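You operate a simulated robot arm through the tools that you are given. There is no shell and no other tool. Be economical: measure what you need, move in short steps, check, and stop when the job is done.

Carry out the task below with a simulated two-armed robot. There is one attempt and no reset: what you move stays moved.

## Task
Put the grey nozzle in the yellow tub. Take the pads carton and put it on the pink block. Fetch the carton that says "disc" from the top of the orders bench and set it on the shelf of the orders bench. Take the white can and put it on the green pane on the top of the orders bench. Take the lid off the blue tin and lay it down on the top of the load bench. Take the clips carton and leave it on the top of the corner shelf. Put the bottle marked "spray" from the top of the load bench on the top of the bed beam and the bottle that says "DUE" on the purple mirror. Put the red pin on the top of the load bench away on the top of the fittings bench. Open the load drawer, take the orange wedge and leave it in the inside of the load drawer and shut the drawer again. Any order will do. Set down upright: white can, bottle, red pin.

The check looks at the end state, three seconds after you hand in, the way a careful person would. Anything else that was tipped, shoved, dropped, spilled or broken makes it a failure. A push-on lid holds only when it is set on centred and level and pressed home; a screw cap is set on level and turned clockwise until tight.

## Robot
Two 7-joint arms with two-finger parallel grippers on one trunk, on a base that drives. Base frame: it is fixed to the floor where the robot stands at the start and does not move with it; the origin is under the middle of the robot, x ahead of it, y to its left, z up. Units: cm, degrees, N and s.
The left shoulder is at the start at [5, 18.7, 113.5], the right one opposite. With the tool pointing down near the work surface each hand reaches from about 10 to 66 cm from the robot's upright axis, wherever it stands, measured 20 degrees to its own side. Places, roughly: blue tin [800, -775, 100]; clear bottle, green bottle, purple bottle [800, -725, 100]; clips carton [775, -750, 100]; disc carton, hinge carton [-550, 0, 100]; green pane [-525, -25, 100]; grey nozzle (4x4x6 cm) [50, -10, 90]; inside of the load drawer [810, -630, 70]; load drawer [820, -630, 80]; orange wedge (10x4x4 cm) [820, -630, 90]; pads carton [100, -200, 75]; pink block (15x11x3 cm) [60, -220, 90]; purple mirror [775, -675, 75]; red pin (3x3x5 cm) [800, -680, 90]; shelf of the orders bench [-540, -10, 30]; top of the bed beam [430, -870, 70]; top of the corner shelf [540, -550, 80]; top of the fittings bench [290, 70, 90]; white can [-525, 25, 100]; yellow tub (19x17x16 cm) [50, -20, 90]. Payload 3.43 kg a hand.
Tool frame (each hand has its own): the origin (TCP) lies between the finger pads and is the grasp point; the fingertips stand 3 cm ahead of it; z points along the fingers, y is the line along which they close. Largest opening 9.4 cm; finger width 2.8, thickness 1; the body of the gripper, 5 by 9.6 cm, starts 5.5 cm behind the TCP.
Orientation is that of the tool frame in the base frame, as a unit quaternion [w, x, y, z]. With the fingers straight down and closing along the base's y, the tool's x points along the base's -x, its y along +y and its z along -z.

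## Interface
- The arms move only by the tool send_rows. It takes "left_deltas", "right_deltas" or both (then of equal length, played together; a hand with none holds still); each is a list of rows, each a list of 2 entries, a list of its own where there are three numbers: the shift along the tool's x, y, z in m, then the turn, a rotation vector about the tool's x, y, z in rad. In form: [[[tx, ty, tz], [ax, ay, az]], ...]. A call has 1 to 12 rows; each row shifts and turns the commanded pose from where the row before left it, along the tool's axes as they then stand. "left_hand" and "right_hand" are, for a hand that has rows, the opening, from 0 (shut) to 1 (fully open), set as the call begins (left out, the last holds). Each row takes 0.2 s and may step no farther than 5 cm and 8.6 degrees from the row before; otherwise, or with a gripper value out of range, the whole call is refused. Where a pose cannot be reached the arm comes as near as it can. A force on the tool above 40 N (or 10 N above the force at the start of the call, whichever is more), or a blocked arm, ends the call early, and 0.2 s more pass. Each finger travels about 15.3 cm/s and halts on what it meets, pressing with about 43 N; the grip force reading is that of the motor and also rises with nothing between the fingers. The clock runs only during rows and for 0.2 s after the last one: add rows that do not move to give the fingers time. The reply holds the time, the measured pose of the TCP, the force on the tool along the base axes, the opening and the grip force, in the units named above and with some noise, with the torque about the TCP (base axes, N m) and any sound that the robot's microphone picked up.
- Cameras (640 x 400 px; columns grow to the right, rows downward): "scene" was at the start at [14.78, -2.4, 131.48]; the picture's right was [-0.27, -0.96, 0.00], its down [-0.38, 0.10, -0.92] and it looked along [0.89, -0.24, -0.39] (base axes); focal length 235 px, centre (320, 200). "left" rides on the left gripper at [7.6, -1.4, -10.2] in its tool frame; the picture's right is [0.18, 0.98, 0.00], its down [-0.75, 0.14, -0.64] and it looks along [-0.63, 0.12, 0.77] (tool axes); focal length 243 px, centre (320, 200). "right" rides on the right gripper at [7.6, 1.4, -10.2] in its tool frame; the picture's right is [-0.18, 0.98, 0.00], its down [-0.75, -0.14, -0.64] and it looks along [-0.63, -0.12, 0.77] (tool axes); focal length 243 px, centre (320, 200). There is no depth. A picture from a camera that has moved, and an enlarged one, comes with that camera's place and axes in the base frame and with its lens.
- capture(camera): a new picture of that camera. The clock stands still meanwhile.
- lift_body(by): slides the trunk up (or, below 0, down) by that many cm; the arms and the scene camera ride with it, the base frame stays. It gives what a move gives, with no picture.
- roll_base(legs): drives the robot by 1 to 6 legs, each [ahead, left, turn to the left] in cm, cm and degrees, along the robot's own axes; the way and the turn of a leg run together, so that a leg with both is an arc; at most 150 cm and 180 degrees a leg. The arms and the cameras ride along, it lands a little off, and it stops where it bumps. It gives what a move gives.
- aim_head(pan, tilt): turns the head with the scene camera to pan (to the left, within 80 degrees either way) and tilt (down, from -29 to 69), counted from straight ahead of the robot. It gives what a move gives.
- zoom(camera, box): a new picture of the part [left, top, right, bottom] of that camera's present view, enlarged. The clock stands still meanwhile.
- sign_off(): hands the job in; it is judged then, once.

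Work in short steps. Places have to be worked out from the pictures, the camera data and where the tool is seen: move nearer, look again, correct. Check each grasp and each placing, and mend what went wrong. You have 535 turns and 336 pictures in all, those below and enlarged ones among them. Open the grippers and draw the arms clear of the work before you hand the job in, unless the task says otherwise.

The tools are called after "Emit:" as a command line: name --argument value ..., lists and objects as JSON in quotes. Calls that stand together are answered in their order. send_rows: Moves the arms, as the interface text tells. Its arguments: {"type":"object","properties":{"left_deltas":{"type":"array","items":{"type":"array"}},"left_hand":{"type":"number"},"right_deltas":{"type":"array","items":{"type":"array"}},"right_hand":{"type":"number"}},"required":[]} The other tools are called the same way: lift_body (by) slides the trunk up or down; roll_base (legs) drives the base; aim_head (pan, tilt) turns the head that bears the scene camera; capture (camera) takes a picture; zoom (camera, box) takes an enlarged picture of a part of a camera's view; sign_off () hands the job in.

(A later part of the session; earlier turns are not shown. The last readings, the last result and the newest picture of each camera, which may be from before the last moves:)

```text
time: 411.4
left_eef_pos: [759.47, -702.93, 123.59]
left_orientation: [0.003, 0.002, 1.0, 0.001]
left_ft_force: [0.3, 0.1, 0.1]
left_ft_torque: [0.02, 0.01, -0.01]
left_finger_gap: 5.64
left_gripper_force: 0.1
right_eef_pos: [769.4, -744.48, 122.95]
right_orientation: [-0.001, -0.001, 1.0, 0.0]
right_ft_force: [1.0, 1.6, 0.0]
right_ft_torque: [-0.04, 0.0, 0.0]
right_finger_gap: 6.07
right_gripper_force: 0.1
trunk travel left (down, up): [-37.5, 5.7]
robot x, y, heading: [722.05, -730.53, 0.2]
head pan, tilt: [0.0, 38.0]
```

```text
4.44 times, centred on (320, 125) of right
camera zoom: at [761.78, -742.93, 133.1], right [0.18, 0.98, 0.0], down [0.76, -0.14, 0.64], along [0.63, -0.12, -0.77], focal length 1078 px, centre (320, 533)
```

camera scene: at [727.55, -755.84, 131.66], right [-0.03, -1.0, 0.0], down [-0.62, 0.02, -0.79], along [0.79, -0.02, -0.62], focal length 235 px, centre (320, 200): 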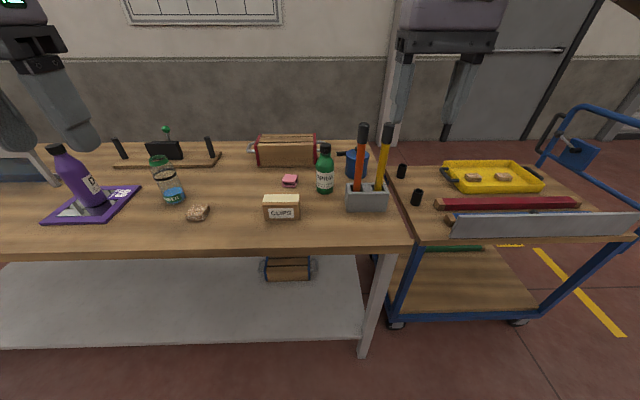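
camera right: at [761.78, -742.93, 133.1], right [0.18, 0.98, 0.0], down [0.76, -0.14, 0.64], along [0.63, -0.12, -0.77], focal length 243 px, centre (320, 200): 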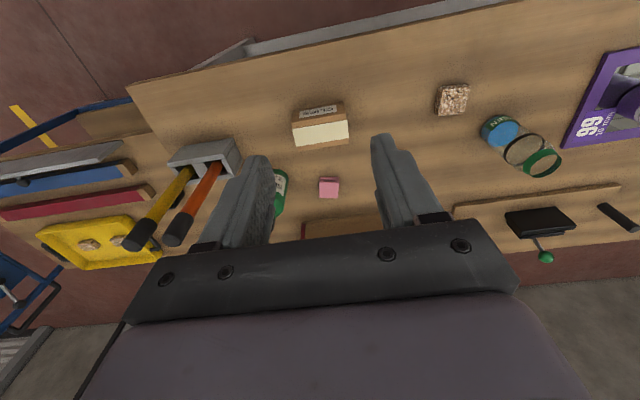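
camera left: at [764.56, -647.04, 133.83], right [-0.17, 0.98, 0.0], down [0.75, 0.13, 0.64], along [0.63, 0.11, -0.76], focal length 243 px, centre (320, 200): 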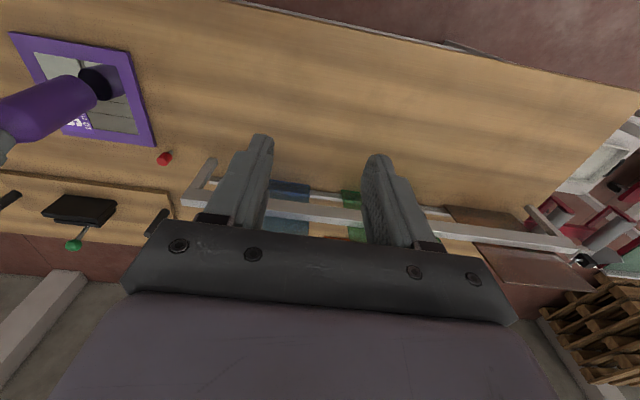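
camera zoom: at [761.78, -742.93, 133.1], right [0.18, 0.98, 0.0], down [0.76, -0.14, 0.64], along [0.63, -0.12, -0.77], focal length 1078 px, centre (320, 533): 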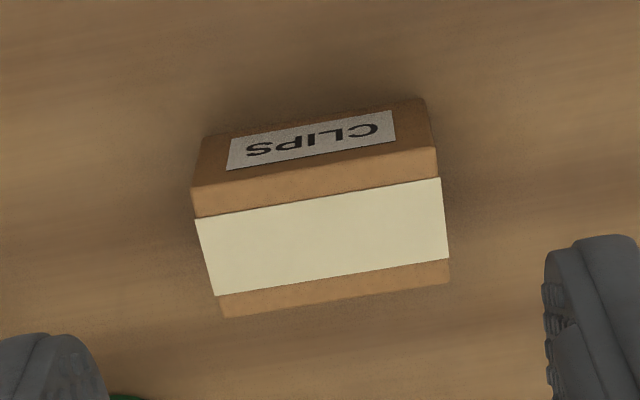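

CLIPS: x 777.9–783.9, y -751.4…-741.4, top z ≈ 90.2. Rotate the right gripper 90° so it closes along x, and move over the carton.

Emit:
send_rows --right_deltas '[[[0, 0, 0], [0, 0, 0.1428]], [[0, 0, 0], [0, 0, 0.1428]], [[0, 0, 0], [0, 0, 0.1428]], [[0, 0, 0], [0, 0, 0.1428]], [[0, 0, 0], [0, 0, 0.1428]], [[0, 0, 0], [0, 0, 0.1428]], [[0, 0, 0], [0, 0, 0.1428]], [[0, 0, 0], [0, 0, 0.1428]], [[0, 0, 0], [0, 0, 0.1428]], [[0, 0, 0], [0, 0, 0.1428]], [[0, 0, 0], [0, 0, 0.1428]]]' --right_hand 0.9

Emit:
send_rows --right_deltas '[[[-0.0063, 0.038, 0.01], [0, 0, 0]], [[-0.0063, 0.038, 0.01], [0, 0, 0]], [[-0.0063, 0.038, 0.01], [0, 0, 0]], [[0, 0, 0.04], [0, 0, 0]], [[0, 0, 0.04], [0, 0, 0]], [[0, 0, 0.04], [0, 0, 0]], [[0, 0, 0.04], [0, 0, 0]], [[0, 0, 0], [0, 0, 0]]]'

Emit:
capture --camera "right"

```text
time: 413.8
left_eef_pos: [759.53, -702.95, 123.61]
left_orientation: [0.002, 0.003, 1.0, -0.001]
left_ft_force: [-0.7, 1.0, 0.0]
left_ft_torque: [-0.01, 0.0, -0.01]
left_finger_gap: 5.65
left_gripper_force: 0.1
right_eef_pos: [769.4, -744.35, 122.9]
right_orientation: [-0.001, 0.706, 0.708, -0.001]
right_ft_force: [0.0, -0.3, -0.7]
right_ft_torque: [0.02, -0.02, -0.02]
right_finger_gap: 8.49
right_gripper_force: 0.0
trunk travel left (down, up): [-37.5, 5.7]
robot x, y, heading: [722.26, -730.81, 0.0]
head pan, tilt: [0.0, 38.0]
```

```text
time: 415.6
left_eef_pos: [759.45, -702.93, 123.58]
left_orientation: [0.002, 0.001, 1.0, 0.0]
left_ft_force: [0.2, -0.1, 0.4]
left_ft_torque: [0.03, -0.01, -0.02]
left_finger_gap: 5.66
left_gripper_force: 0.0
right_eef_pos: [779.87, -746.28, 103.68]
right_orientation: [-0.001, 0.706, 0.708, -0.001]
right_ft_force: [0.9, 0.0, -0.3]
right_ft_torque: [-0.01, 0.0, -0.01]
right_finger_gap: 8.43
right_gripper_force: 0.0
right hand out of reach, approached as far as the arm can: row 3
trunk travel left (down, up): [-37.5, 5.7]
robot x, y, heading: [722.13, -730.74, 0.4]
head pan, tilt: [0.0, 38.0]
```

```text
194 pictures are left
camera right: at [781.33, -738.65, 113.88], right [0.98, -0.18, 0.0], down [-0.14, -0.75, 0.64], along [-0.12, -0.63, -0.77], focal length 243 px, centre (320, 200)
```

right: 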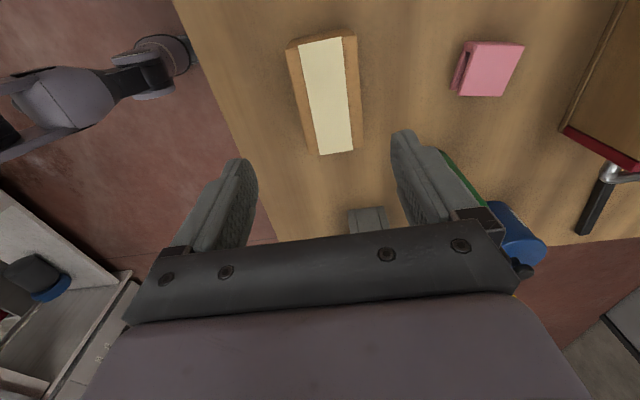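

Correct by ~0.9 cm in x and 0.5 in y, descend to the carton and close.

Emit:
send_rows --right_deltas '[[[0.005, 0.009, 0.01], [0, 0, 0]], [[0, 0, 0.04], [0, 0, 0]], [[0, 0, 0.04], [0, 0, 0]], [[0, 0, 0.03], [0, 0, 0]], [[0, 0, 0.03], [0, 0, 0]], [[0, 0, 0], [0, 0, 0]]]'

Emit:
capture --camera "right"

```text
time: 417.0
left_eef_pos: [759.49, -702.89, 123.52]
left_orientation: [0.002, 0.002, 1.0, 0.0]
left_ft_force: [0.0, 0.5, -0.6]
left_ft_torque: [0.0, -0.01, 0.02]
left_finger_gap: 5.65
left_gripper_force: 0.0
right_eef_pos: [780.86, -745.64, 89.07]
right_orientation: [-0.001, 0.706, 0.708, -0.001]
right_ft_force: [0.0, 0.2, -0.5]
right_ft_torque: [0.02, 0.01, -0.03]
right_finger_gap: 8.45
right_gripper_force: 0.0
trunk travel left (down, up): [-37.5, 5.7]
robot x, y, heading: [722.33, -730.62, 0.2]
head pan, tilt: [0.0, 38.0]
```

```text
193 pictures are left
camera right: at [782.29, -738.06, 99.22], right [0.98, -0.18, 0.0], down [-0.14, -0.75, 0.64], along [-0.12, -0.63, -0.77], focal length 243 px, centre (320, 200)
```

right: 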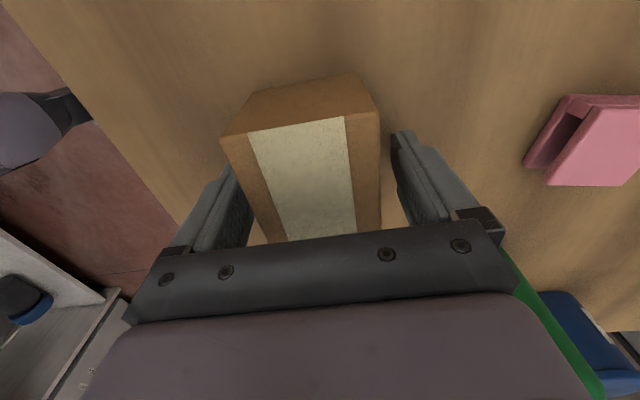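

Emit:
send_rows --right_deltas '[[[0, 0, 0.006], [0, 0, 0]], [[0, 0, 0], [0, 0, 0]]]'

Emit:
send_rows --right_deltas '[[[0, 0, 0], [0, 0, 0]], [[0, 0, 0], [0, 0, 0]], [[0, 0, 0], [0, 0, 0]], [[0, 0, -0.02], [0, 0, 0]], [[0, 0, -0.04], [0, 0, 0]], [[0, 0, -0.04], [0, 0, 0]], [[0, 0, -0.04], [0, 0, 0]], [[0, 0, -0.04], [0, 0, 0]], [[0, 0, -0.04], [0, 0, 0]], [[0, 0, -0.04], [0, 0, 0]]]' --right_hand 0

Emit:
capture --camera "right"

Emit:
capture --camera "scene"

```text
time: 417.6
left_eef_pos: [759.41, -703.07, 123.52]
left_orientation: [0.002, 0.002, 1.0, 0.001]
left_ft_force: [-0.2, -0.3, -0.4]
left_ft_torque: [0.05, 0.0, 0.05]
left_finger_gap: 5.65
left_gripper_force: 0.1
right_eef_pos: [781.07, -745.85, 88.31]
right_orientation: [0.0, 0.706, 0.708, -0.001]
right_ft_force: [-0.6, -0.5, 0.0]
right_ft_torque: [0.02, 0.01, 0.0]
right_finger_gap: 8.48
right_gripper_force: 0.1
trunk travel left (down, up): [-37.5, 5.7]
robot x, y, heading: [722.17, -730.13, -0.0]
head pan, tilt: [0.0, 38.0]
```

```text
time: 419.8
left_eef_pos: [759.35, -702.9, 123.58]
left_orientation: [0.001, 0.002, 1.0, -0.001]
left_ft_force: [0.4, -0.2, 0.1]
left_ft_torque: [0.01, 0.01, -0.02]
left_finger_gap: 5.63
left_gripper_force: 0.1
right_eef_pos: [780.93, -745.59, 114.25]
right_orientation: [-0.001, 0.705, 0.709, -0.001]
right_ft_force: [-0.2, -0.3, -2.1]
right_ft_torque: [0.01, 0.0, 0.0]
right_finger_gap: 6.39
right_gripper_force: 42.9
trunk travel left (down, up): [-37.5, 5.7]
robot x, y, heading: [722.27, -730.61, 0.2]
head pan, tilt: [0.0, 38.0]
```

```text
192 pictures are left
camera right: at [782.36, -737.95, 124.48], right [0.98, -0.18, 0.0], down [-0.14, -0.75, 0.64], along [-0.12, -0.63, -0.77], focal length 243 px, centre (320, 200)
```

right: 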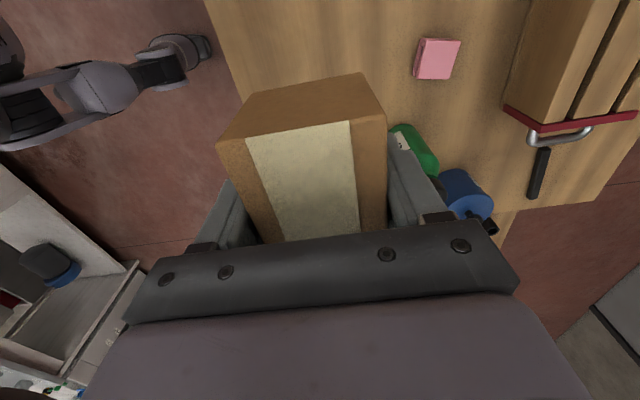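

```text
191 pictures are left
camera scene: at [736.77, -730.28, 131.65], right [0.0, -1.0, 0.0], down [-0.62, 0.0, -0.79], along [0.79, 0.0, -0.62], focal length 235 px, centre (320, 200)
```

scene: 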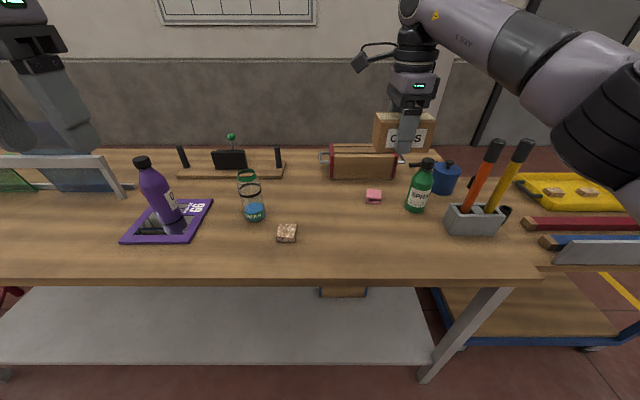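

CLIPS is in the right hand. Draw it back, then reposition so the left hand can take SPRAY (axis ≈ (794.5, -759.8)) with a 55° pitched side grasp.

Emit:
send_rows --right_deltas '[[[0, -0.04, -0.01], [0, 0, 0]], [[0, -0.04, -0.01], [0, 0, 0]], [[0, -0.04, -0.01], [0, 0, 0]], [[0, -0.04, -0.01], [0, 0, 0]], [[0, -0.03, 0], [0, 0, 0]]]'

Emit:
roll_base --legs '[[-6, 0, 0], [0, -47.5, 0]]'

Emit:
send_rows --left_deltas '[[[0, 0, 0], [0, -0.137, 0]], [[0, 0, 0], [0, -0.137, 0]], [[0, 0, 0], [0, -0.137, 0]], [[0, 0, 0], [0, -0.137, 0]], [[0, 0, 0], [0, -0.137, 0]], [[0, 0, 0], [0, -0.137, 0]], [[0, 0, 0], [0, -0.137, 0]]]' --left_hand 1

Emit:
capture --camera "scene"

Emit:
capture --camera "left"

```text
time: 421.0
left_eef_pos: [759.49, -703.01, 123.61]
left_orientation: [0.002, 0.001, 1.0, 0.001]
left_ft_force: [-0.1, -0.3, -0.8]
left_ft_torque: [-0.05, 0.01, 0.0]
left_finger_gap: 5.65
left_gripper_force: 0.0
right_eef_pos: [761.86, -746.08, 118.14]
right_orientation: [0.0, 0.707, 0.708, 0.0]
right_ft_force: [-0.5, 0.0, -2.9]
right_ft_torque: [0.04, 0.03, 0.03]
right_finger_gap: 6.38
right_gripper_force: 42.9
trunk travel left (down, up): [-37.5, 5.7]
robot x, y, heading: [722.36, -730.09, -0.0]
head pan, tilt: [0.0, 38.0]
```

```text
time: 424.4
left_eef_pos: [753.41, -750.82, 123.68]
left_orientation: [0.002, 0.002, 1.0, 0.001]
left_ft_force: [0.6, -0.3, 0.2]
left_ft_torque: [-0.02, 0.01, 0.0]
left_finger_gap: 5.62
left_gripper_force: 0.1
right_eef_pos: [755.75, -794.06, 118.1]
right_orientation: [0.0, 0.707, 0.708, -0.001]
right_ft_force: [0.2, 0.2, -2.4]
right_ft_torque: [0.02, 0.01, 0.03]
right_finger_gap: 6.39
right_gripper_force: 43.1
trunk travel left (down, up): [-37.5, 5.7]
robot x, y, heading: [716.03, -778.3, 0.2]
head pan, tilt: [0.0, 38.0]
```

```text
time: 426.0
left_eef_pos: [753.22, -750.78, 123.48]
left_orientation: [0.464, 0.002, 0.886, -0.001]
left_ft_force: [0.8, 0.4, -1.0]
left_ft_torque: [0.0, -0.03, 0.01]
left_finger_gap: 9.41
left_gripper_force: 0.0
right_eef_pos: [755.74, -793.97, 118.07]
right_orientation: [0.0, 0.706, 0.708, 0.0]
right_ft_force: [-0.3, -0.4, -2.3]
right_ft_torque: [0.03, -0.02, 0.0]
right_finger_gap: 6.39
right_gripper_force: 42.9
trunk travel left (down, up): [-37.5, 5.7]
robot x, y, heading: [716.39, -778.28, -0.2]
head pan, tilt: [0.0, 38.0]
```

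```text
190 pictures are left
camera scene: at [730.69, -778.13, 131.66], right [0.0, -1.0, 0.0], down [-0.62, 0.0, -0.79], along [0.79, 0.0, -0.62], focal length 235 px, centre (320, 200)
```

scene: 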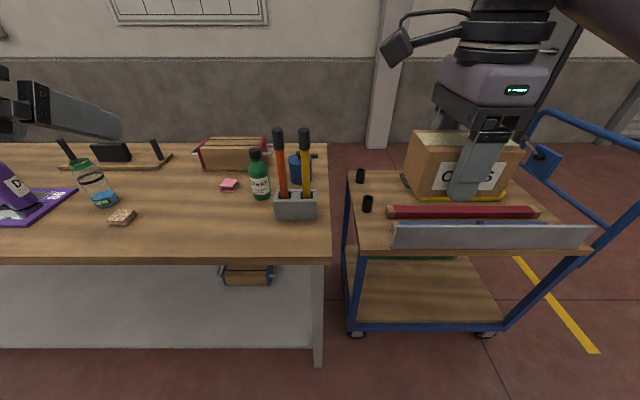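

```text
189 pictures are left
camera left: at [740.63, -752.08, 123.2], right [-0.1, 0.98, -0.15], down [-0.1, 0.14, 0.98], along [0.99, 0.11, 0.08], focal length 243 px, centre (320, 200)
```

left: 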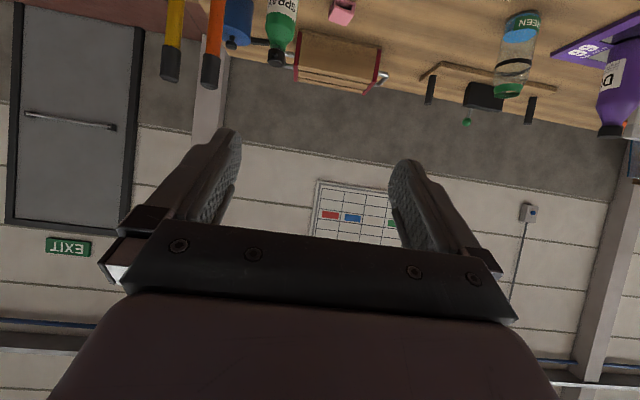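

SPRAY axis ≈ (793.4, -759.1). Lower the left hand in front of the bench edge to z ≈ 91.5, in line with it.

Emit:
send_rows --left_deltas '[[[0.0315, -0.0104, 0.0249], [0, 0, 0]], [[0.0315, -0.0104, 0.0249], [0, 0, 0]], [[0.0315, -0.0104, 0.0249], [0, 0, 0]], [[0.0315, -0.0104, 0.0249], [0, 0, 0]], [[0.0315, -0.0104, 0.0249], [0, 0, 0]], [[0.0315, -0.0104, 0.0249], [0, 0, 0]], [[0.0315, -0.0104, 0.0249], [0, 0, 0]], [[0.0315, -0.0104, 0.0249], [0, 0, 0]], [[0, 0, 0], [0, 0, 0]]]'

Emit:
capture --camera "scene"

Emit:
capture --camera "left"

```text
time: 428.0
left_eef_pos: [758.8, -759.27, 93.63]
left_orientation: [0.464, 0.002, 0.886, -0.001]
left_ft_force: [-0.4, 0.0, 0.0]
left_ft_torque: [-0.02, -0.03, -0.02]
left_finger_gap: 9.42
left_gripper_force: 0.1
left hand out of reach, approached as far as the arm can: row 2, 3, 4
right_eef_pos: [755.85, -793.98, 118.0]
right_orientation: [-0.001, 0.706, 0.708, 0.0]
right_ft_force: [0.3, 0.2, -1.7]
right_ft_torque: [-0.02, 0.0, 0.0]
right_finger_gap: 6.38
right_gripper_force: 42.7
trunk travel left (down, up): [-37.5, 5.7]
robot x, y, heading: [716.25, -778.33, -0.1]
head pan, tilt: [0.0, 38.0]
```

```text
188 pictures are left
camera scene: at [730.7, -778.14, 131.65], right [0.0, -1.0, 0.0], down [-0.62, 0.0, -0.79], along [0.79, 0.0, -0.62], focal length 235 px, centre (320, 200)
```

scene: 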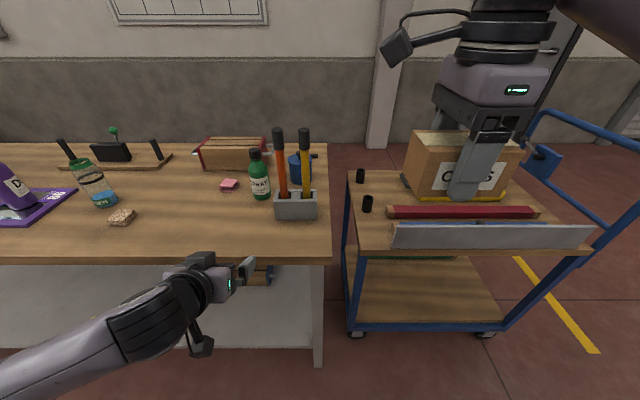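

```text
187 pictures are left
camera left: at [746.12, -760.48, 93.18], right [-0.1, 0.98, -0.15], down [-0.1, 0.14, 0.99], along [0.99, 0.11, 0.08], focal length 243 px, centre (320, 200)
```

left: 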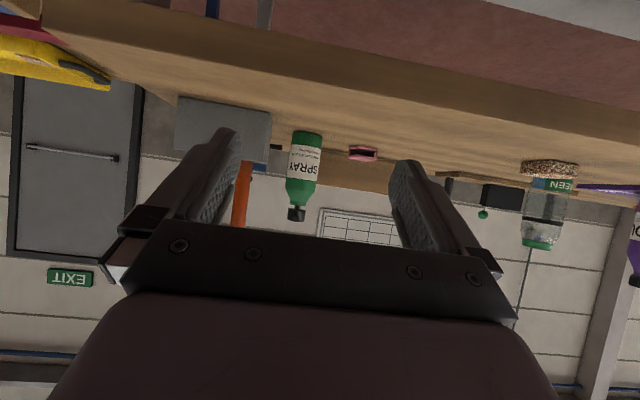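

Aligned with SPRAY; the tool holder's edge is at y ≈ -765, so I'll narrow the fingers to 7.5 cm and advance 24 cm, staying slightly to +y.

Emit:
send_rows --left_deltas '[[[-0.0199, 0.0005, 0.0349], [0, 0, 0]], [[-0.0199, 0.0005, 0.0349], [0, 0, 0]], [[-0.0199, 0.0005, 0.0349], [0, 0, 0]], [[-0.0199, 0.0005, 0.0349], [0, 0, 0]], [[-0.0199, 0.0, 0.0349], [0, 0, 0]], [[-0.0199, 0.0, 0.0349], [0, 0, 0]], [[0, 0, 0], [0, 0, 0]]]' --left_hand 0.8

Emit:
capture --camera "scene"

Emit:
capture --camera "left"

```text
time: 429.6
left_eef_pos: [783.24, -759.08, 91.35]
left_orientation: [0.463, 0.002, 0.886, -0.001]
left_ft_force: [0.6, -0.5, -0.2]
left_ft_torque: [0.0, 0.0, 0.0]
left_finger_gap: 7.54
left_gripper_force: 0.1
right_eef_pos: [755.81, -793.82, 118.15]
right_orientation: [-0.001, 0.707, 0.707, 0.0]
right_ft_force: [-0.2, 0.4, -1.4]
right_ft_torque: [0.03, -0.03, 0.02]
right_finger_gap: 6.4
right_gripper_force: 43.2
trunk travel left (down, up): [-37.5, 5.7]
robot x, y, heading: [716.12, -778.58, -0.1]
head pan, tilt: [0.0, 38.0]
```

```text
186 pictures are left
camera scene: at [730.69, -778.13, 131.66], right [0.0, -1.0, 0.0], down [-0.62, 0.0, -0.79], along [0.79, 0.0, -0.62], focal length 235 px, centre (320, 200)
```

scene: 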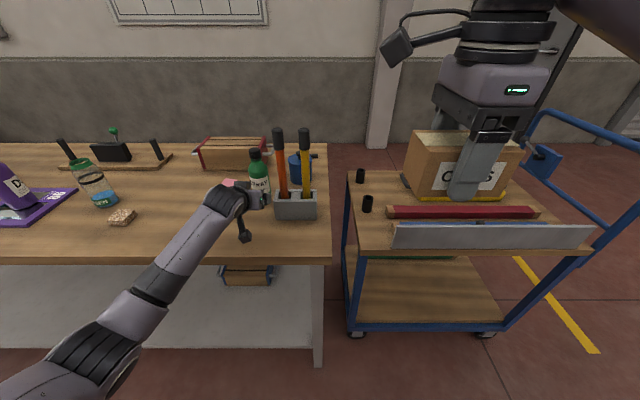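

```text
185 pictures are left
camera left: at [770.58, -760.25, 90.84], right [-0.1, 0.98, -0.15], down [-0.1, 0.14, 0.99], along [0.99, 0.11, 0.08], focal length 243 px, centre (320, 200)
```

left: 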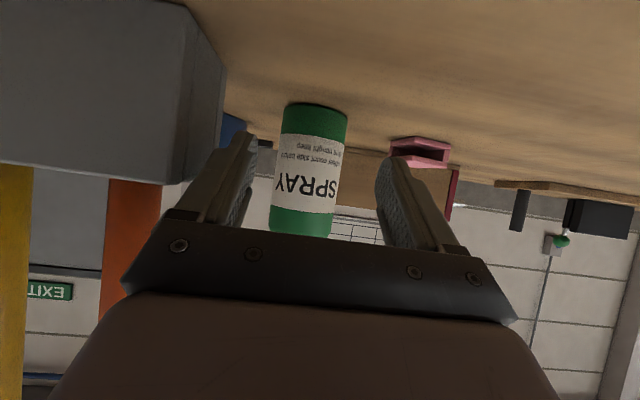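

Centred. Advance the last 9 cm and close.

Emit:
send_rows --left_deltas '[[[-0.0177, 0, 0.0255], [0, 0, 0]], [[-0.0177, 0, 0.0255], [0, 0, 0]], [[-0.0177, 0, 0.0255], [0, 0, 0]], [[0, 0, 0], [0, 0, 0]]]'

Emit:
capture --camera "left"

```text
time: 430.6
left_eef_pos: [792.59, -758.82, 91.4]
left_orientation: [0.463, 0.003, 0.887, -0.001]
left_ft_force: [-0.1, -0.4, -1.1]
left_ft_torque: [-0.01, 0.01, 0.0]
left_finger_gap: 7.5
left_gripper_force: 0.0
right_eef_pos: [755.74, -794.01, 118.05]
right_orientation: [-0.001, 0.706, 0.708, -0.001]
right_ft_force: [-0.2, -0.2, -2.6]
right_ft_torque: [0.03, 0.0, 0.0]
right_finger_gap: 6.38
right_gripper_force: 42.7
trunk travel left (down, up): [-37.5, 5.7]
robot x, y, heading: [716.35, -778.28, 0.0]
head pan, tilt: [0.0, 38.0]
```

```text
184 pictures are left
camera left: at [779.84, -760.06, 90.98], right [-0.1, 0.98, -0.15], down [-0.1, 0.14, 0.99], along [0.99, 0.11, 0.08], focal length 243 px, centre (320, 200)
```

left: 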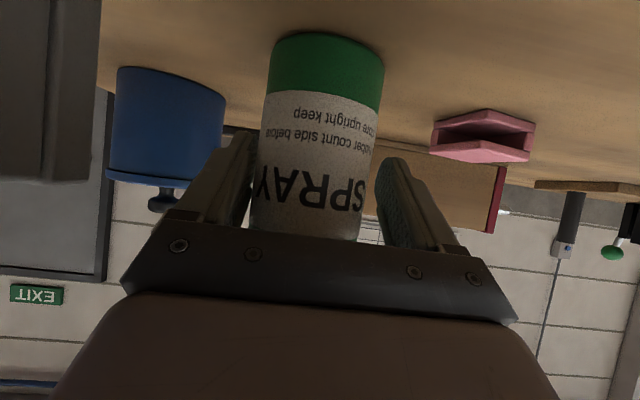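

Emit:
send_rows --left_deltas '[[[0, -0.002, 0], [0, 0, 0]], [[0, 0, 0], [0, 0, 0]], [[0, 0, 0], [0, 0, 0]]]' --left_hand 0

Emit:
capture --camera "left"

```text
time: 431.4
left_eef_pos: [792.53, -759.05, 91.43]
left_orientation: [0.464, 0.002, 0.886, -0.001]
left_ft_force: [1.3, 3.2, 4.4]
left_ft_torque: [0.39, 0.0, -0.01]
left_finger_gap: 6.1
left_gripper_force: 43.1
right_eef_pos: [755.76, -794.01, 118.05]
right_orientation: [0.0, 0.706, 0.708, 0.0]
right_ft_force: [0.5, -0.5, -1.6]
right_ft_torque: [-0.01, 0.01, 0.0]
right_finger_gap: 6.4
right_gripper_force: 43.3
trunk travel left (down, up): [-37.5, 5.7]
robot x, y, heading: [715.91, -777.83, 0.2]
head pan, tilt: [0.0, 38.0]
```

```text
183 pictures are left
camera left: at [779.83, -760.32, 90.99], right [-0.1, 0.98, -0.15], down [-0.1, 0.14, 0.99], along [0.99, 0.11, 0.08], focal length 243 px, centre (320, 200)
```

left: 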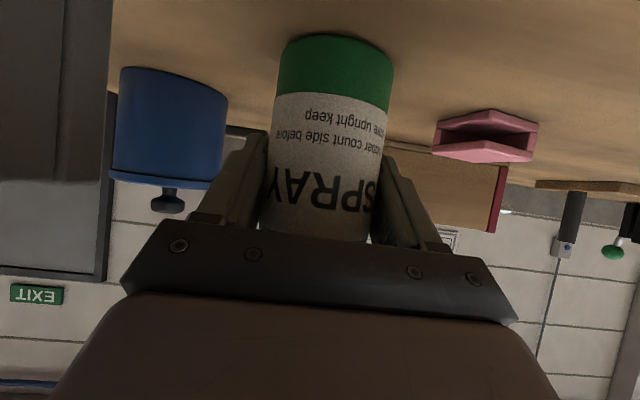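

Gripped at 6.1 cm. Lift straight up 16 cm.

Emit:
send_rows --left_deltas '[[[-0.0165, 0, -0.0114], [0, 0, 0]], [[-0.0329, 0, -0.0228], [0, 0, 0]], [[-0.0329, 0, -0.0228], [0, 0, 0]], [[-0.0329, 0, -0.0228], [0, 0, 0]], [[-0.0165, 0, -0.0114], [0, 0, 0]]]'

Emit:
capture --camera "scene"

```text
time: 432.6
left_eef_pos: [792.82, -759.13, 107.07]
left_orientation: [0.463, 0.002, 0.887, -0.001]
left_ft_force: [0.4, 0.0, -4.2]
left_ft_torque: [0.0, 0.02, 0.0]
left_finger_gap: 6.12
left_gripper_force: 42.7
right_eef_pos: [755.77, -794.08, 118.09]
right_orientation: [0.0, 0.706, 0.708, -0.001]
right_ft_force: [0.7, 0.8, -2.5]
right_ft_torque: [0.01, -0.02, 0.0]
right_finger_gap: 6.38
right_gripper_force: 42.7
trunk travel left (down, up): [-37.5, 5.7]
robot x, y, heading: [715.84, -778.0, -0.2]
head pan, tilt: [0.0, 38.0]
```

```text
182 pictures are left
camera scene: at [730.73, -778.14, 131.65], right [0.0, -1.0, 0.0], down [-0.62, 0.0, -0.79], along [0.79, 0.0, -0.62], focal length 235 px, centre (320, 200)
```

scene: 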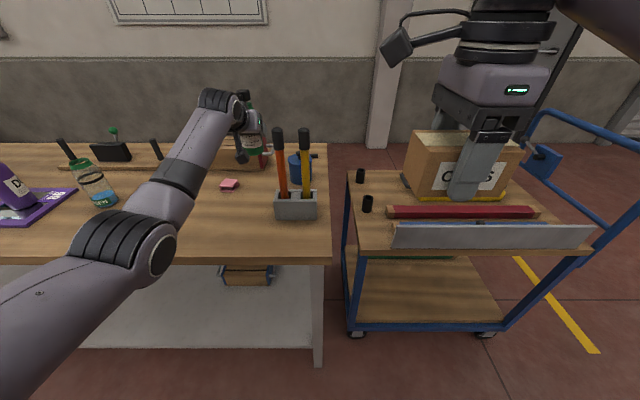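

SPRAY is up and upright. I'll pull the left hand in toward the robot, back off from the bench and look around toward the roller bed.

Emit:
send_rows --left_deltas '[[[0.0228, 0, -0.0329], [0, 0, 0]], [[0.0228, 0, -0.0329], [0, 0, 0]], [[0.0228, 0, -0.0329], [0, 0, 0]], [[0.0228, 0, -0.0329], [0, 0, 0]], [[0.0228, 0, -0.0329], [0, 0, 0]], [[0.0228, 0, -0.0329], [0, 0, 0]]]'

Emit:
roll_base --legs '[[-30, 0, 0]]'

Emit:
aim_head --pan -80 --tilt 20

Emit:
capture --camera "scene"

Emit:
aim_head --pan 80 --tilt 20

Emit:
capture --camera "scene"

```text
time: 434.0
left_eef_pos: [768.79, -759.16, 107.09]
left_orientation: [0.462, 0.002, 0.887, -0.001]
left_ft_force: [-0.6, -0.2, -4.3]
left_ft_torque: [0.01, -0.02, -0.01]
left_finger_gap: 6.11
left_gripper_force: 43.2
right_eef_pos: [755.85, -793.95, 118.05]
right_orientation: [-0.001, 0.706, 0.708, -0.001]
right_ft_force: [0.2, 1.1, -2.1]
right_ft_torque: [0.02, 0.03, 0.0]
right_finger_gap: 6.41
right_gripper_force: 43.4
trunk travel left (down, up): [-37.5, 5.7]
robot x, y, heading: [716.48, -778.06, -0.0]
head pan, tilt: [0.0, 38.0]
```

```text
time: 436.1
left_eef_pos: [738.37, -759.07, 107.05]
left_orientation: [0.463, 0.001, 0.886, 0.0]
left_ft_force: [-0.1, 0.4, -3.2]
left_ft_torque: [-0.01, 0.0, 0.03]
left_finger_gap: 6.1
left_gripper_force: 43.1
right_eef_pos: [725.47, -793.92, 118.06]
right_orientation: [0.0, 0.706, 0.708, -0.001]
right_ft_force: [-0.4, 0.9, -1.8]
right_ft_torque: [0.03, 0.02, -0.01]
right_finger_gap: 6.39
right_gripper_force: 43.5
trunk travel left (down, up): [-37.5, 5.7]
robot x, y, heading: [685.72, -778.14, 0.2]
head pan, tilt: [0.0, 38.0]
```

```text
time: 437.6
left_eef_pos: [738.49, -759.22, 107.1]
left_orientation: [0.464, 0.001, 0.886, 0.0]
left_ft_force: [0.9, 0.2, -3.6]
left_ft_torque: [0.01, -0.01, -0.03]
left_finger_gap: 6.1
left_gripper_force: 42.8
right_eef_pos: [725.66, -793.87, 118.0]
right_orientation: [0.0, 0.706, 0.709, -0.001]
right_ft_force: [0.3, -0.1, -2.2]
right_ft_torque: [0.03, -0.02, 0.0]
right_finger_gap: 6.4
right_gripper_force: 43.1
trunk travel left (down, up): [-37.5, 5.7]
robot x, y, heading: [685.79, -778.27, -0.0]
head pan, tilt: [-80.0, 20.0]
```

```text
181 pictures are left
camera scene: at [693.39, -787.31, 134.49], right [-0.98, -0.18, 0.0], down [-0.06, 0.34, -0.94], along [0.16, -0.93, -0.34], focal length 235 px, centre (320, 200)
```

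scene: 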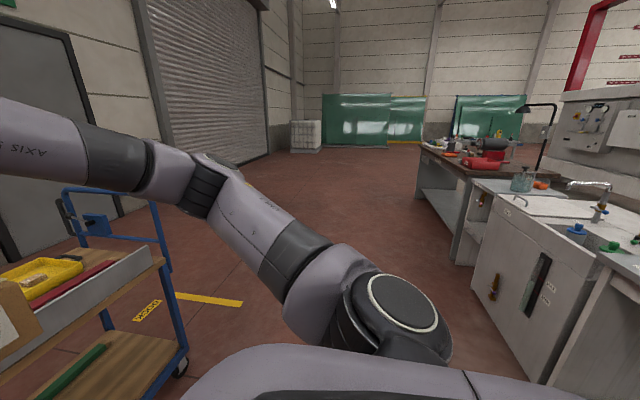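

```text
time: 440.1
left_eef_pos: [738.29, -759.07, 106.99]
left_orientation: [0.462, 0.001, 0.887, 0.0]
left_ft_force: [-0.2, 0.0, -2.5]
left_ft_torque: [0.0, 0.01, -0.01]
left_finger_gap: 6.11
left_gripper_force: 43.0
right_eef_pos: [725.52, -793.94, 118.04]
right_orientation: [0.001, 0.706, 0.708, -0.001]
right_ft_force: [0.6, 0.6, -1.5]
right_ft_torque: [-0.01, -0.02, -0.02]
right_finger_gap: 6.4
right_gripper_force: 42.6
trunk travel left (down, up): [-37.5, 5.7]
robot x, y, heading: [686.04, -778.45, -0.0]
head pan, tilt: [80.0, 20.0]
```

```text
180 pictures are left
camera scene: at [693.37, -768.97, 134.49], right [0.98, -0.17, 0.0], down [-0.06, -0.34, -0.94], along [0.16, 0.93, -0.34], focal length 235 px, centre (320, 200)
```

scene: 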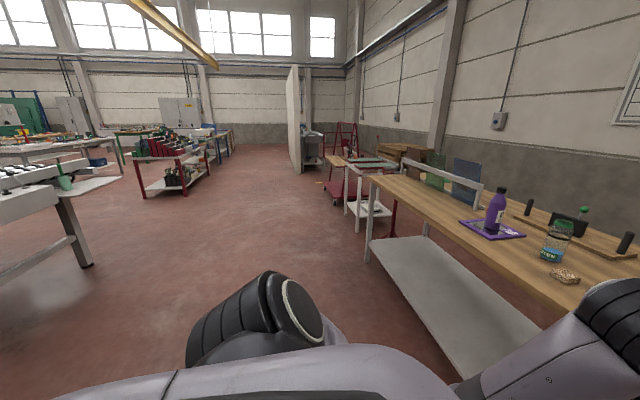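

The corner shelf is visible to the north-west. I'll slide north and turn to face west toward it (and the bed).

Emit:
roll_base --legs '[[-20, 0, 0], [0, 110, 0], [0, 108, 0], [0, 0, 90], [0, 0, 90]]'

Emit:
aim_head --pan 0 --tilt 20

Emit:
capture --camera "scene"

Emit:
aim_head --pan 50 --tilt 15

Emit:
capture --camera "scene"

```text
time: 459.8
left_eef_pos: [612.47, -580.55, 106.95]
left_orientation: [0.009, 0.887, 0.016, -0.462]
left_ft_force: [-0.3, -0.9, -3.3]
left_ft_torque: [-0.01, 0.0, 0.03]
left_finger_gap: 6.11
left_gripper_force: 43.3
right_eef_pos: [624.04, -545.22, 118.01]
right_orientation: [0.0, 0.72, -0.694, 0.0]
right_ft_force: [-0.6, -0.1, -1.9]
right_ft_torque: [-0.01, 0.0, -0.01]
right_finger_gap: 6.41
right_gripper_force: 43.0
trunk travel left (down, up): [-37.5, 5.7]
robot x, y, heading: [664.16, -559.18, -178.1]
head pan, tilt: [80.0, 20.0]
```

```text
time: 461.3
left_eef_pos: [612.63, -580.46, 106.99]
left_orientation: [0.008, 0.886, 0.014, -0.463]
left_ft_force: [0.0, -0.2, -3.9]
left_ft_torque: [-0.03, -0.03, 0.03]
left_finger_gap: 6.13
left_gripper_force: 42.5
right_eef_pos: [624.15, -545.28, 118.0]
right_orientation: [-0.001, 0.721, -0.693, 0.001]
right_ft_force: [-0.4, 0.5, -3.3]
right_ft_torque: [-0.04, -0.03, 0.0]
right_finger_gap: 6.41
right_gripper_force: 42.7
trunk travel left (down, up): [-37.5, 5.7]
robot x, y, heading: [664.32, -559.53, -178.0]
head pan, tilt: [0.0, 20.0]
```

```text
179 pictures are left
camera scene: at [649.18, -560.05, 134.49], right [-0.04, 1.0, 0.0], down [0.34, 0.01, -0.94], along [-0.94, -0.04, -0.34], focal length 235 px, centre (320, 200)
```

scene: 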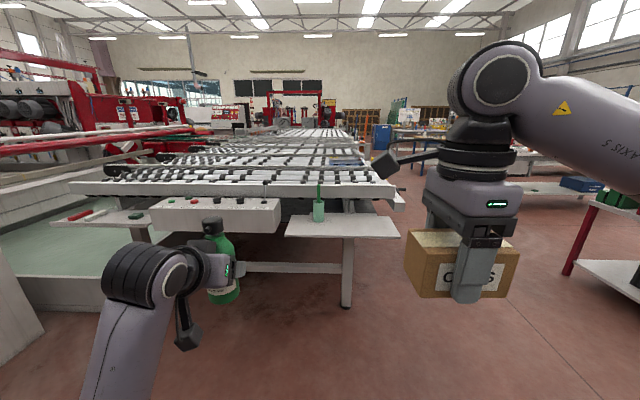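

```text
time: 462.5
left_eef_pos: [612.45, -580.5, 106.99]
left_orientation: [0.008, 0.886, 0.014, -0.463]
left_ft_force: [-0.1, -0.1, -3.8]
left_ft_torque: [0.01, -0.01, 0.01]
left_finger_gap: 6.09
left_gripper_force: 42.7
right_eef_pos: [624.07, -545.18, 117.98]
right_orientation: [0.0, 0.721, -0.693, 0.001]
right_ft_force: [-0.1, 0.5, -2.7]
right_ft_torque: [-0.02, 0.04, -0.02]
right_finger_gap: 6.4
right_gripper_force: 43.2
trunk travel left (down, up): [-37.5, 5.7]
robot x, y, heading: [664.65, -559.98, -177.9]
head pan, tilt: [50.0, 15.0]
```

```text
178 pictures are left
camera scene: at [652.74, -567.06, 135.3], right [-0.79, 0.61, 0.0], down [0.16, 0.2, -0.97], along [-0.59, -0.76, -0.26], focal length 235 px, centre (320, 200)
```

scene: 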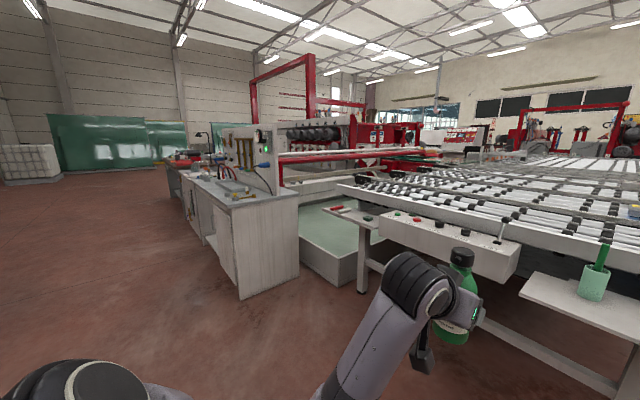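

The corner shelf is the white plate (x 524–549, y -582…-527, z ≈ 80) with a green cup at (532, -566). I'll put CLIPS at about (538, -542). Raise the trunk and left hand for clearance, then approach.

Emit:
lift_body --by 5

Emit:
send_rows --left_deltas '[[[-0.0329, 0, -0.0228], [0, 0, 0]], [[-0.0329, 0, -0.0228], [0, 0, 0]]]'

Emit:
roll_base --legs '[[62, -5, -2]]'

Emit:
aim_head --pan 0 --tilt 42

Emit:
capture --camera "scene"

Emit:
capture --camera "right"

```text
time: 463.4
left_eef_pos: [612.48, -580.55, 112.01]
left_orientation: [0.008, 0.886, 0.015, -0.463]
left_ft_force: [-0.5, -1.5, -3.1]
left_ft_torque: [-0.02, -0.02, -0.02]
left_finger_gap: 6.1
left_gripper_force: 43.6
right_eef_pos: [624.22, -545.18, 123.07]
right_orientation: [-0.001, 0.721, -0.693, 0.001]
right_ft_force: [-0.2, -0.1, -2.5]
right_ft_torque: [-0.03, 0.01, -0.01]
right_finger_gap: 6.38
right_gripper_force: 42.9
trunk travel left (down, up): [-42.5, 0.7]
robot x, y, heading: [664.36, -559.74, -178.2]
head pan, tilt: [50.0, 15.0]
```

```text
time: 464.0
left_eef_pos: [612.47, -580.33, 120.11]
left_orientation: [0.008, 0.887, 0.015, -0.462]
left_ft_force: [-0.3, 0.1, -3.8]
left_ft_torque: [-0.01, 0.01, 0.0]
left_finger_gap: 6.1
left_gripper_force: 43.0
right_eef_pos: [624.27, -545.23, 123.1]
right_orientation: [0.0, 0.72, -0.694, 0.001]
right_ft_force: [0.5, -0.2, -1.8]
right_ft_torque: [0.03, -0.04, 0.0]
right_finger_gap: 6.4
right_gripper_force: 43.1
trunk travel left (down, up): [-42.5, 0.7]
robot x, y, heading: [664.24, -559.73, -177.7]
head pan, tilt: [50.0, 15.0]
```

```text
time: 467.4
left_eef_pos: [551.32, -573.13, 120.04]
left_orientation: [-0.005, 0.887, -0.009, -0.463]
left_ft_force: [-0.6, -0.3, -2.6]
left_ft_torque: [0.05, -0.01, -0.01]
left_finger_gap: 6.1
left_gripper_force: 42.7
right_eef_pos: [564.91, -538.8, 123.05]
right_orientation: [0.001, -0.703, 0.711, -0.002]
right_ft_force: [0.2, -0.8, -2.7]
right_ft_torque: [0.02, -0.01, 0.02]
right_finger_gap: 6.4
right_gripper_force: 42.6
trunk travel left (down, up): [-42.5, 0.7]
robot x, y, heading: [603.97, -555.36, 179.4]
head pan, tilt: [50.0, 15.0]
```

```text
time: 468.6
left_eef_pos: [551.48, -573.3, 119.94]
left_orientation: [-0.003, 0.887, -0.008, -0.463]
left_ft_force: [-1.1, 0.6, -2.6]
left_ft_torque: [0.03, -0.05, 0.01]
left_finger_gap: 6.1
left_gripper_force: 42.9
right_eef_pos: [564.79, -538.74, 123.11]
right_orientation: [0.0, -0.703, 0.711, -0.001]
right_ft_force: [-0.8, -1.5, -1.7]
right_ft_torque: [-0.01, 0.03, -0.01]
right_finger_gap: 6.4
right_gripper_force: 42.9
trunk travel left (down, up): [-42.5, 0.7]
robot x, y, heading: [604.36, -555.28, 179.3]
head pan, tilt: [0.0, 42.0]
```

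```text
177 pictures are left
camera scene: at [590.04, -554.92, 136.06], right [0.01, 1.0, 0.0], down [0.67, -0.01, -0.74], along [-0.74, 0.01, -0.67], focal length 235 px, centre (320, 200)
```

scene: 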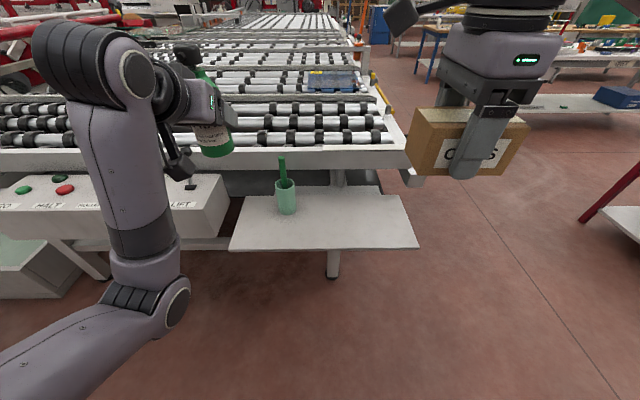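

```text
176 pictures are left
camera right: at [563.33, -546.42, 133.22], right [-0.98, 0.2, 0.0], down [0.15, 0.75, 0.64], along [0.13, 0.63, -0.77], focal length 243 px, centre (320, 200)
```

right: 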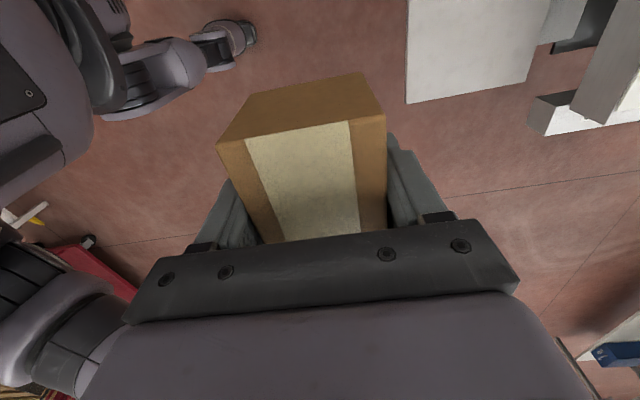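

Triangulated: plate z ≈ 79.6, x 525–549, y -580…-525.5, cup at (534, -566). Move 10 cm closer and bring CLIPS to (537, -540).

Emit:
roll_base --legs '[[10, 0, 0.6]]'

Emit:
send_rows --right_deltas '[[[0.004, 0.036, 0], [0, 0, 0]], [[0.004, 0.036, 0], [0, 0, 0]], [[0.004, 0.036, 0], [0, 0, 0]], [[0.004, 0.036, 0], [0, 0, 0]], [[0.003, 0.034, 0], [0, 0, 0]], [[0, 0, 0.04], [0, 0, 0]], [[0, 0, 0.04], [0, 0, 0]], [[0, 0, 0.04], [0, 0, 0]], [[0, 0, 0.04], [0, 0, 0]], [[0, 0, 0.04], [0, 0, 0]], [[0, 0, 0.04], [0, 0, 0]], [[0, 0, 0.04], [0, 0, 0]]]'

Emit:
capture --camera "scene"

Emit:
capture --camera "right"

```text
time: 469.7
left_eef_pos: [541.33, -573.82, 119.95]
left_orientation: [-0.001, 0.887, -0.002, -0.462]
left_ft_force: [-0.6, 0.1, -3.3]
left_ft_torque: [0.0, -0.04, 0.0]
left_finger_gap: 6.1
left_gripper_force: 42.9
right_eef_pos: [554.39, -539.25, 123.03]
right_orientation: [-0.001, 0.708, -0.707, 0.001]
right_ft_force: [-0.3, 0.5, -1.7]
right_ft_torque: [-0.04, -0.02, -0.03]
right_finger_gap: 6.38
right_gripper_force: 42.6
trunk travel left (down, up): [-42.5, 0.7]
robot x, y, heading: [594.03, -554.92, 180.1]
head pan, tilt: [0.0, 42.0]
```

```text
time: 472.3
left_eef_pos: [541.51, -573.85, 119.86]
left_orientation: [0.0, 0.886, -0.002, -0.463]
left_ft_force: [0.3, 0.0, -2.7]
left_ft_torque: [0.0, -0.07, -0.01]
left_finger_gap: 6.11
left_gripper_force: 43.0
right_eef_pos: [536.62, -541.21, 94.92]
right_orientation: [0.0, 0.708, -0.706, 0.0]
right_ft_force: [0.0, -0.5, -2.5]
right_ft_torque: [0.0, 0.0, 0.0]
right_finger_gap: 6.38
right_gripper_force: 42.5
trunk travel left (down, up): [-42.5, 0.7]
robot x, y, heading: [593.68, -555.2, 179.6]
head pan, tilt: [0.0, 42.0]
```

```text
175 pictures are left
camera scene: at [579.81, -555.01, 136.05], right [0.0, 1.0, 0.0], down [0.67, 0.0, -0.74], along [-0.74, 0.0, -0.67], focal length 235 px, centre (320, 200)
```

scene: 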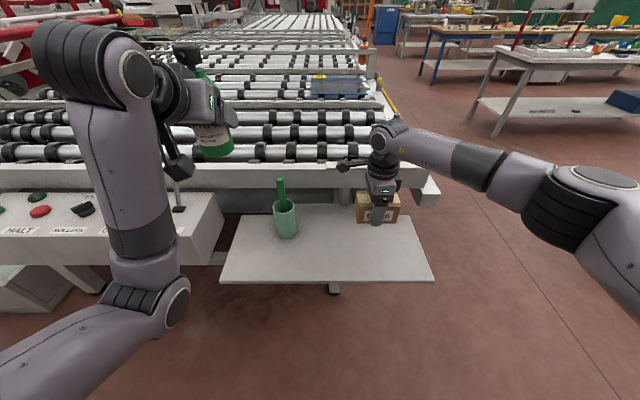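

```text
174 pictures are left
camera right: at [535.1, -548.83, 105.1], right [-0.98, 0.18, 0.0], down [0.14, 0.75, 0.64], along [0.12, 0.63, -0.77], focal length 243 px, centre (320, 200)
```

right: 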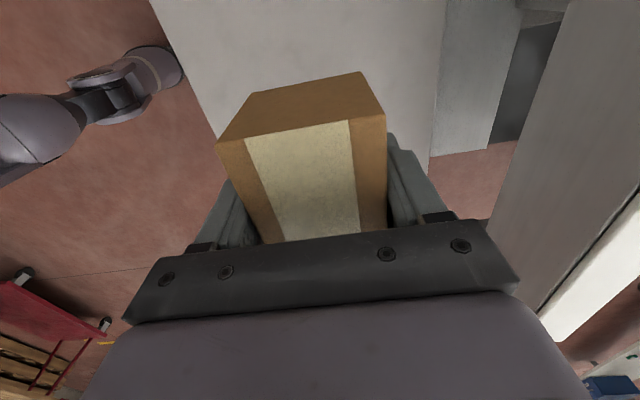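

Over the free part of the plate. Lower ~10 cm, then step to contact.

Emit:
send_rows --right_deltas '[[[0, -0.01, 0.03], [0, 0, 0]], [[0, 0, 0.03], [0, 0, 0]], [[0, 0, 0.03], [0, 0, 0]], [[0, 0, 0.012], [0, 0, 0]], [[0, 0, 0], [0, 0, 0]]]'

Emit:
send_rows --right_deltas '[[[0, 0, 0.004], [0, 0, 0]], [[0, 0, 0.003], [0, 0, 0]], [[0, 0, 0], [0, 0, 0]]]'

Emit:
zoom --camera "scene" --box '[220, 130, 460, 290]'

```text
time: 473.5
left_eef_pos: [541.52, -573.91, 120.09]
left_orientation: [-0.001, 0.887, -0.003, -0.462]
left_ft_force: [-0.2, -0.4, -2.7]
left_ft_torque: [0.0, -0.03, 0.0]
left_finger_gap: 6.12
left_gripper_force: 42.4
right_eef_pos: [537.72, -540.99, 84.58]
right_orientation: [-0.001, 0.708, -0.706, 0.0]
right_ft_force: [-0.2, 0.2, -0.7]
right_ft_torque: [-0.03, 0.0, 0.01]
right_finger_gap: 6.37
right_gripper_force: 42.9
trunk travel left (down, up): [-42.5, 0.7]
robot x, y, heading: [593.93, -555.07, 179.9]
head pan, tilt: [0.0, 42.0]
```

```text
time: 474.3
left_eef_pos: [541.48, -573.87, 120.05]
left_orientation: [-0.001, 0.886, -0.004, -0.463]
left_ft_force: [0.1, 0.0, -3.9]
left_ft_torque: [0.0, -0.02, 0.03]
left_finger_gap: 6.08
left_gripper_force: 42.9
right_eef_pos: [537.75, -540.95, 84.02]
right_orientation: [0.0, 0.707, -0.707, 0.001]
right_ft_force: [0.2, -0.6, -2.1]
right_ft_torque: [-0.01, 0.01, 0.0]
right_finger_gap: 6.39
right_gripper_force: 42.7
trunk travel left (down, up): [-42.5, 0.7]
robot x, y, heading: [594.15, -554.98, 180.0]
head pan, tilt: [0.0, 42.0]
```

```text
2.50 times, centred on (340, 210) of scene
camera zoom: at [579.84, -555.02, 136.05], right [0.0, 1.0, 0.0], down [0.67, 0.0, -0.74], along [-0.74, 0.0, -0.67], focal length 588 px, centre (270, 175)
```

zoom: 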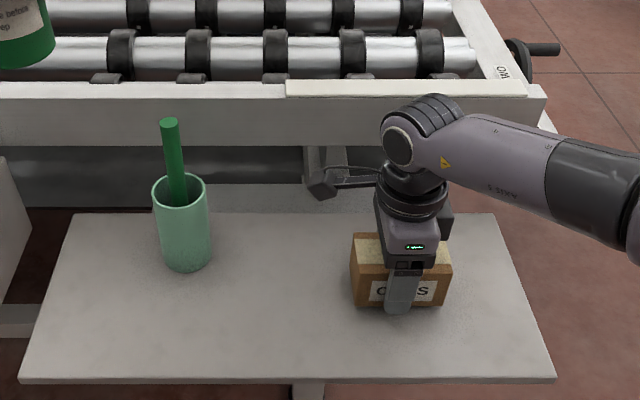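

Emit:
send_rows --right_deltas '[[[0, 0, 0.003], [0, 0, 0]], [[0, 0, 0], [0, 0, 0]]]'

Emit:
send_rows --right_deltas '[[[0, 0, 0.003], [0, 0, 0]], [[0, 0, 0], [0, 0, 0]]]'

```text
time: 474.9
left_eef_pos: [541.42, -573.8, 119.94]
left_orientation: [0.0, 0.887, -0.002, -0.462]
left_ft_force: [0.2, 0.3, -4.1]
left_ft_torque: [0.04, -0.01, 0.02]
left_finger_gap: 6.12
left_gripper_force: 42.6
right_eef_pos: [537.81, -540.98, 83.66]
right_orientation: [0.0, 0.708, -0.706, 0.0]
right_ft_force: [0.5, 0.2, -2.5]
right_ft_torque: [-0.04, 0.01, -0.01]
right_finger_gap: 6.38
right_gripper_force: 42.6
trunk travel left (down, up): [-42.5, 0.7]
robot x, y, heading: [593.99, -554.63, 179.6]
head pan, tilt: [0.0, 42.0]
```

```text
time: 475.5
left_eef_pos: [541.5, -573.91, 120.07]
left_orientation: [-0.001, 0.886, -0.003, -0.463]
left_ft_force: [-0.7, -1.5, -3.2]
left_ft_torque: [0.01, 0.0, 0.0]
left_finger_gap: 6.12
left_gripper_force: 43.0
right_eef_pos: [537.68, -541.23, 83.46]
right_orientation: [-0.001, 0.708, -0.707, 0.0]
right_ft_force: [-0.9, 0.3, -2.1]
right_ft_torque: [0.01, -0.01, -0.01]
right_finger_gap: 6.38
right_gripper_force: 42.6
trunk travel left (down, up): [-42.5, 0.7]
robot x, y, heading: [593.8, -555.05, 180.0]
head pan, tilt: [0.0, 42.0]
```

Still hanging; continue down in 3 mm steps.

Emit:
send_rows --right_deltas '[[[0, 0, 0.003], [0, 0, 0]], [[0, 0, 0], [0, 0, 0]]]'

Emit:
send_rows --right_deltas '[[[0, 0, 0.003], [0, 0, 0]], [[0, 0, 0], [0, 0, 0]]]'

Emit:
send_rows --right_deltas '[[[0, 0, 0.003], [0, 0, 0]], [[0, 0, 0], [0, 0, 0]]]'

```text
time: 476.1
left_eef_pos: [541.49, -573.82, 120.03]
left_orientation: [-0.001, 0.886, -0.003, -0.463]
left_ft_force: [0.1, 0.7, -3.8]
left_ft_torque: [0.01, 0.0, 0.04]
left_finger_gap: 6.11
left_gripper_force: 43.2
right_eef_pos: [537.75, -541.16, 83.46]
right_orientation: [0.001, -0.707, 0.707, 0.001]
right_ft_force: [0.1, 1.1, 7.4]
right_ft_torque: [0.59, -0.06, -0.04]
right_finger_gap: 6.4
right_gripper_force: 43.1
trunk travel left (down, up): [-42.5, 0.7]
robot x, y, heading: [594.18, -555.04, 179.9]
head pan, tilt: [0.0, 42.0]
```

```text
time: 476.7
left_eef_pos: [541.78, -573.96, 120.21]
left_orientation: [-0.001, 0.886, -0.003, -0.464]
left_ft_force: [0.8, -0.5, -3.4]
left_ft_torque: [-0.02, 0.03, 0.01]
left_finger_gap: 6.12
left_gripper_force: 42.6
right_eef_pos: [537.63, -541.1, 83.34]
right_orientation: [-0.002, -0.707, 0.707, 0.002]
right_ft_force: [4.5, 6.3, 32.2]
right_ft_torque: [0.44, -0.64, 0.02]
right_finger_gap: 6.37
right_gripper_force: 43.1
trunk travel left (down, up): [-42.5, 0.7]
robot x, y, heading: [594.04, -555.02, 179.8]
head pan, tilt: [0.0, 42.0]
```

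```text
time: 477.3
left_eef_pos: [541.96, -573.74, 120.17]
left_orientation: [-0.001, 0.886, -0.002, -0.464]
left_ft_force: [-0.4, 0.1, -3.6]
left_ft_torque: [0.0, -0.02, 0.02]
left_finger_gap: 6.11
left_gripper_force: 42.6
right_eef_pos: [537.78, -541.21, 83.13]
right_orientation: [0.002, 0.708, -0.706, -0.002]
right_ft_force: [7.7, 6.7, 40.6]
right_ft_torque: [-0.29, -0.74, -0.02]
right_finger_gap: 6.42
right_gripper_force: 42.9
trunk travel left (down, up): [-42.5, 0.7]
robot x, y, heading: [594.29, -555.22, 179.8]
head pan, tilt: [0.0, 42.0]
```

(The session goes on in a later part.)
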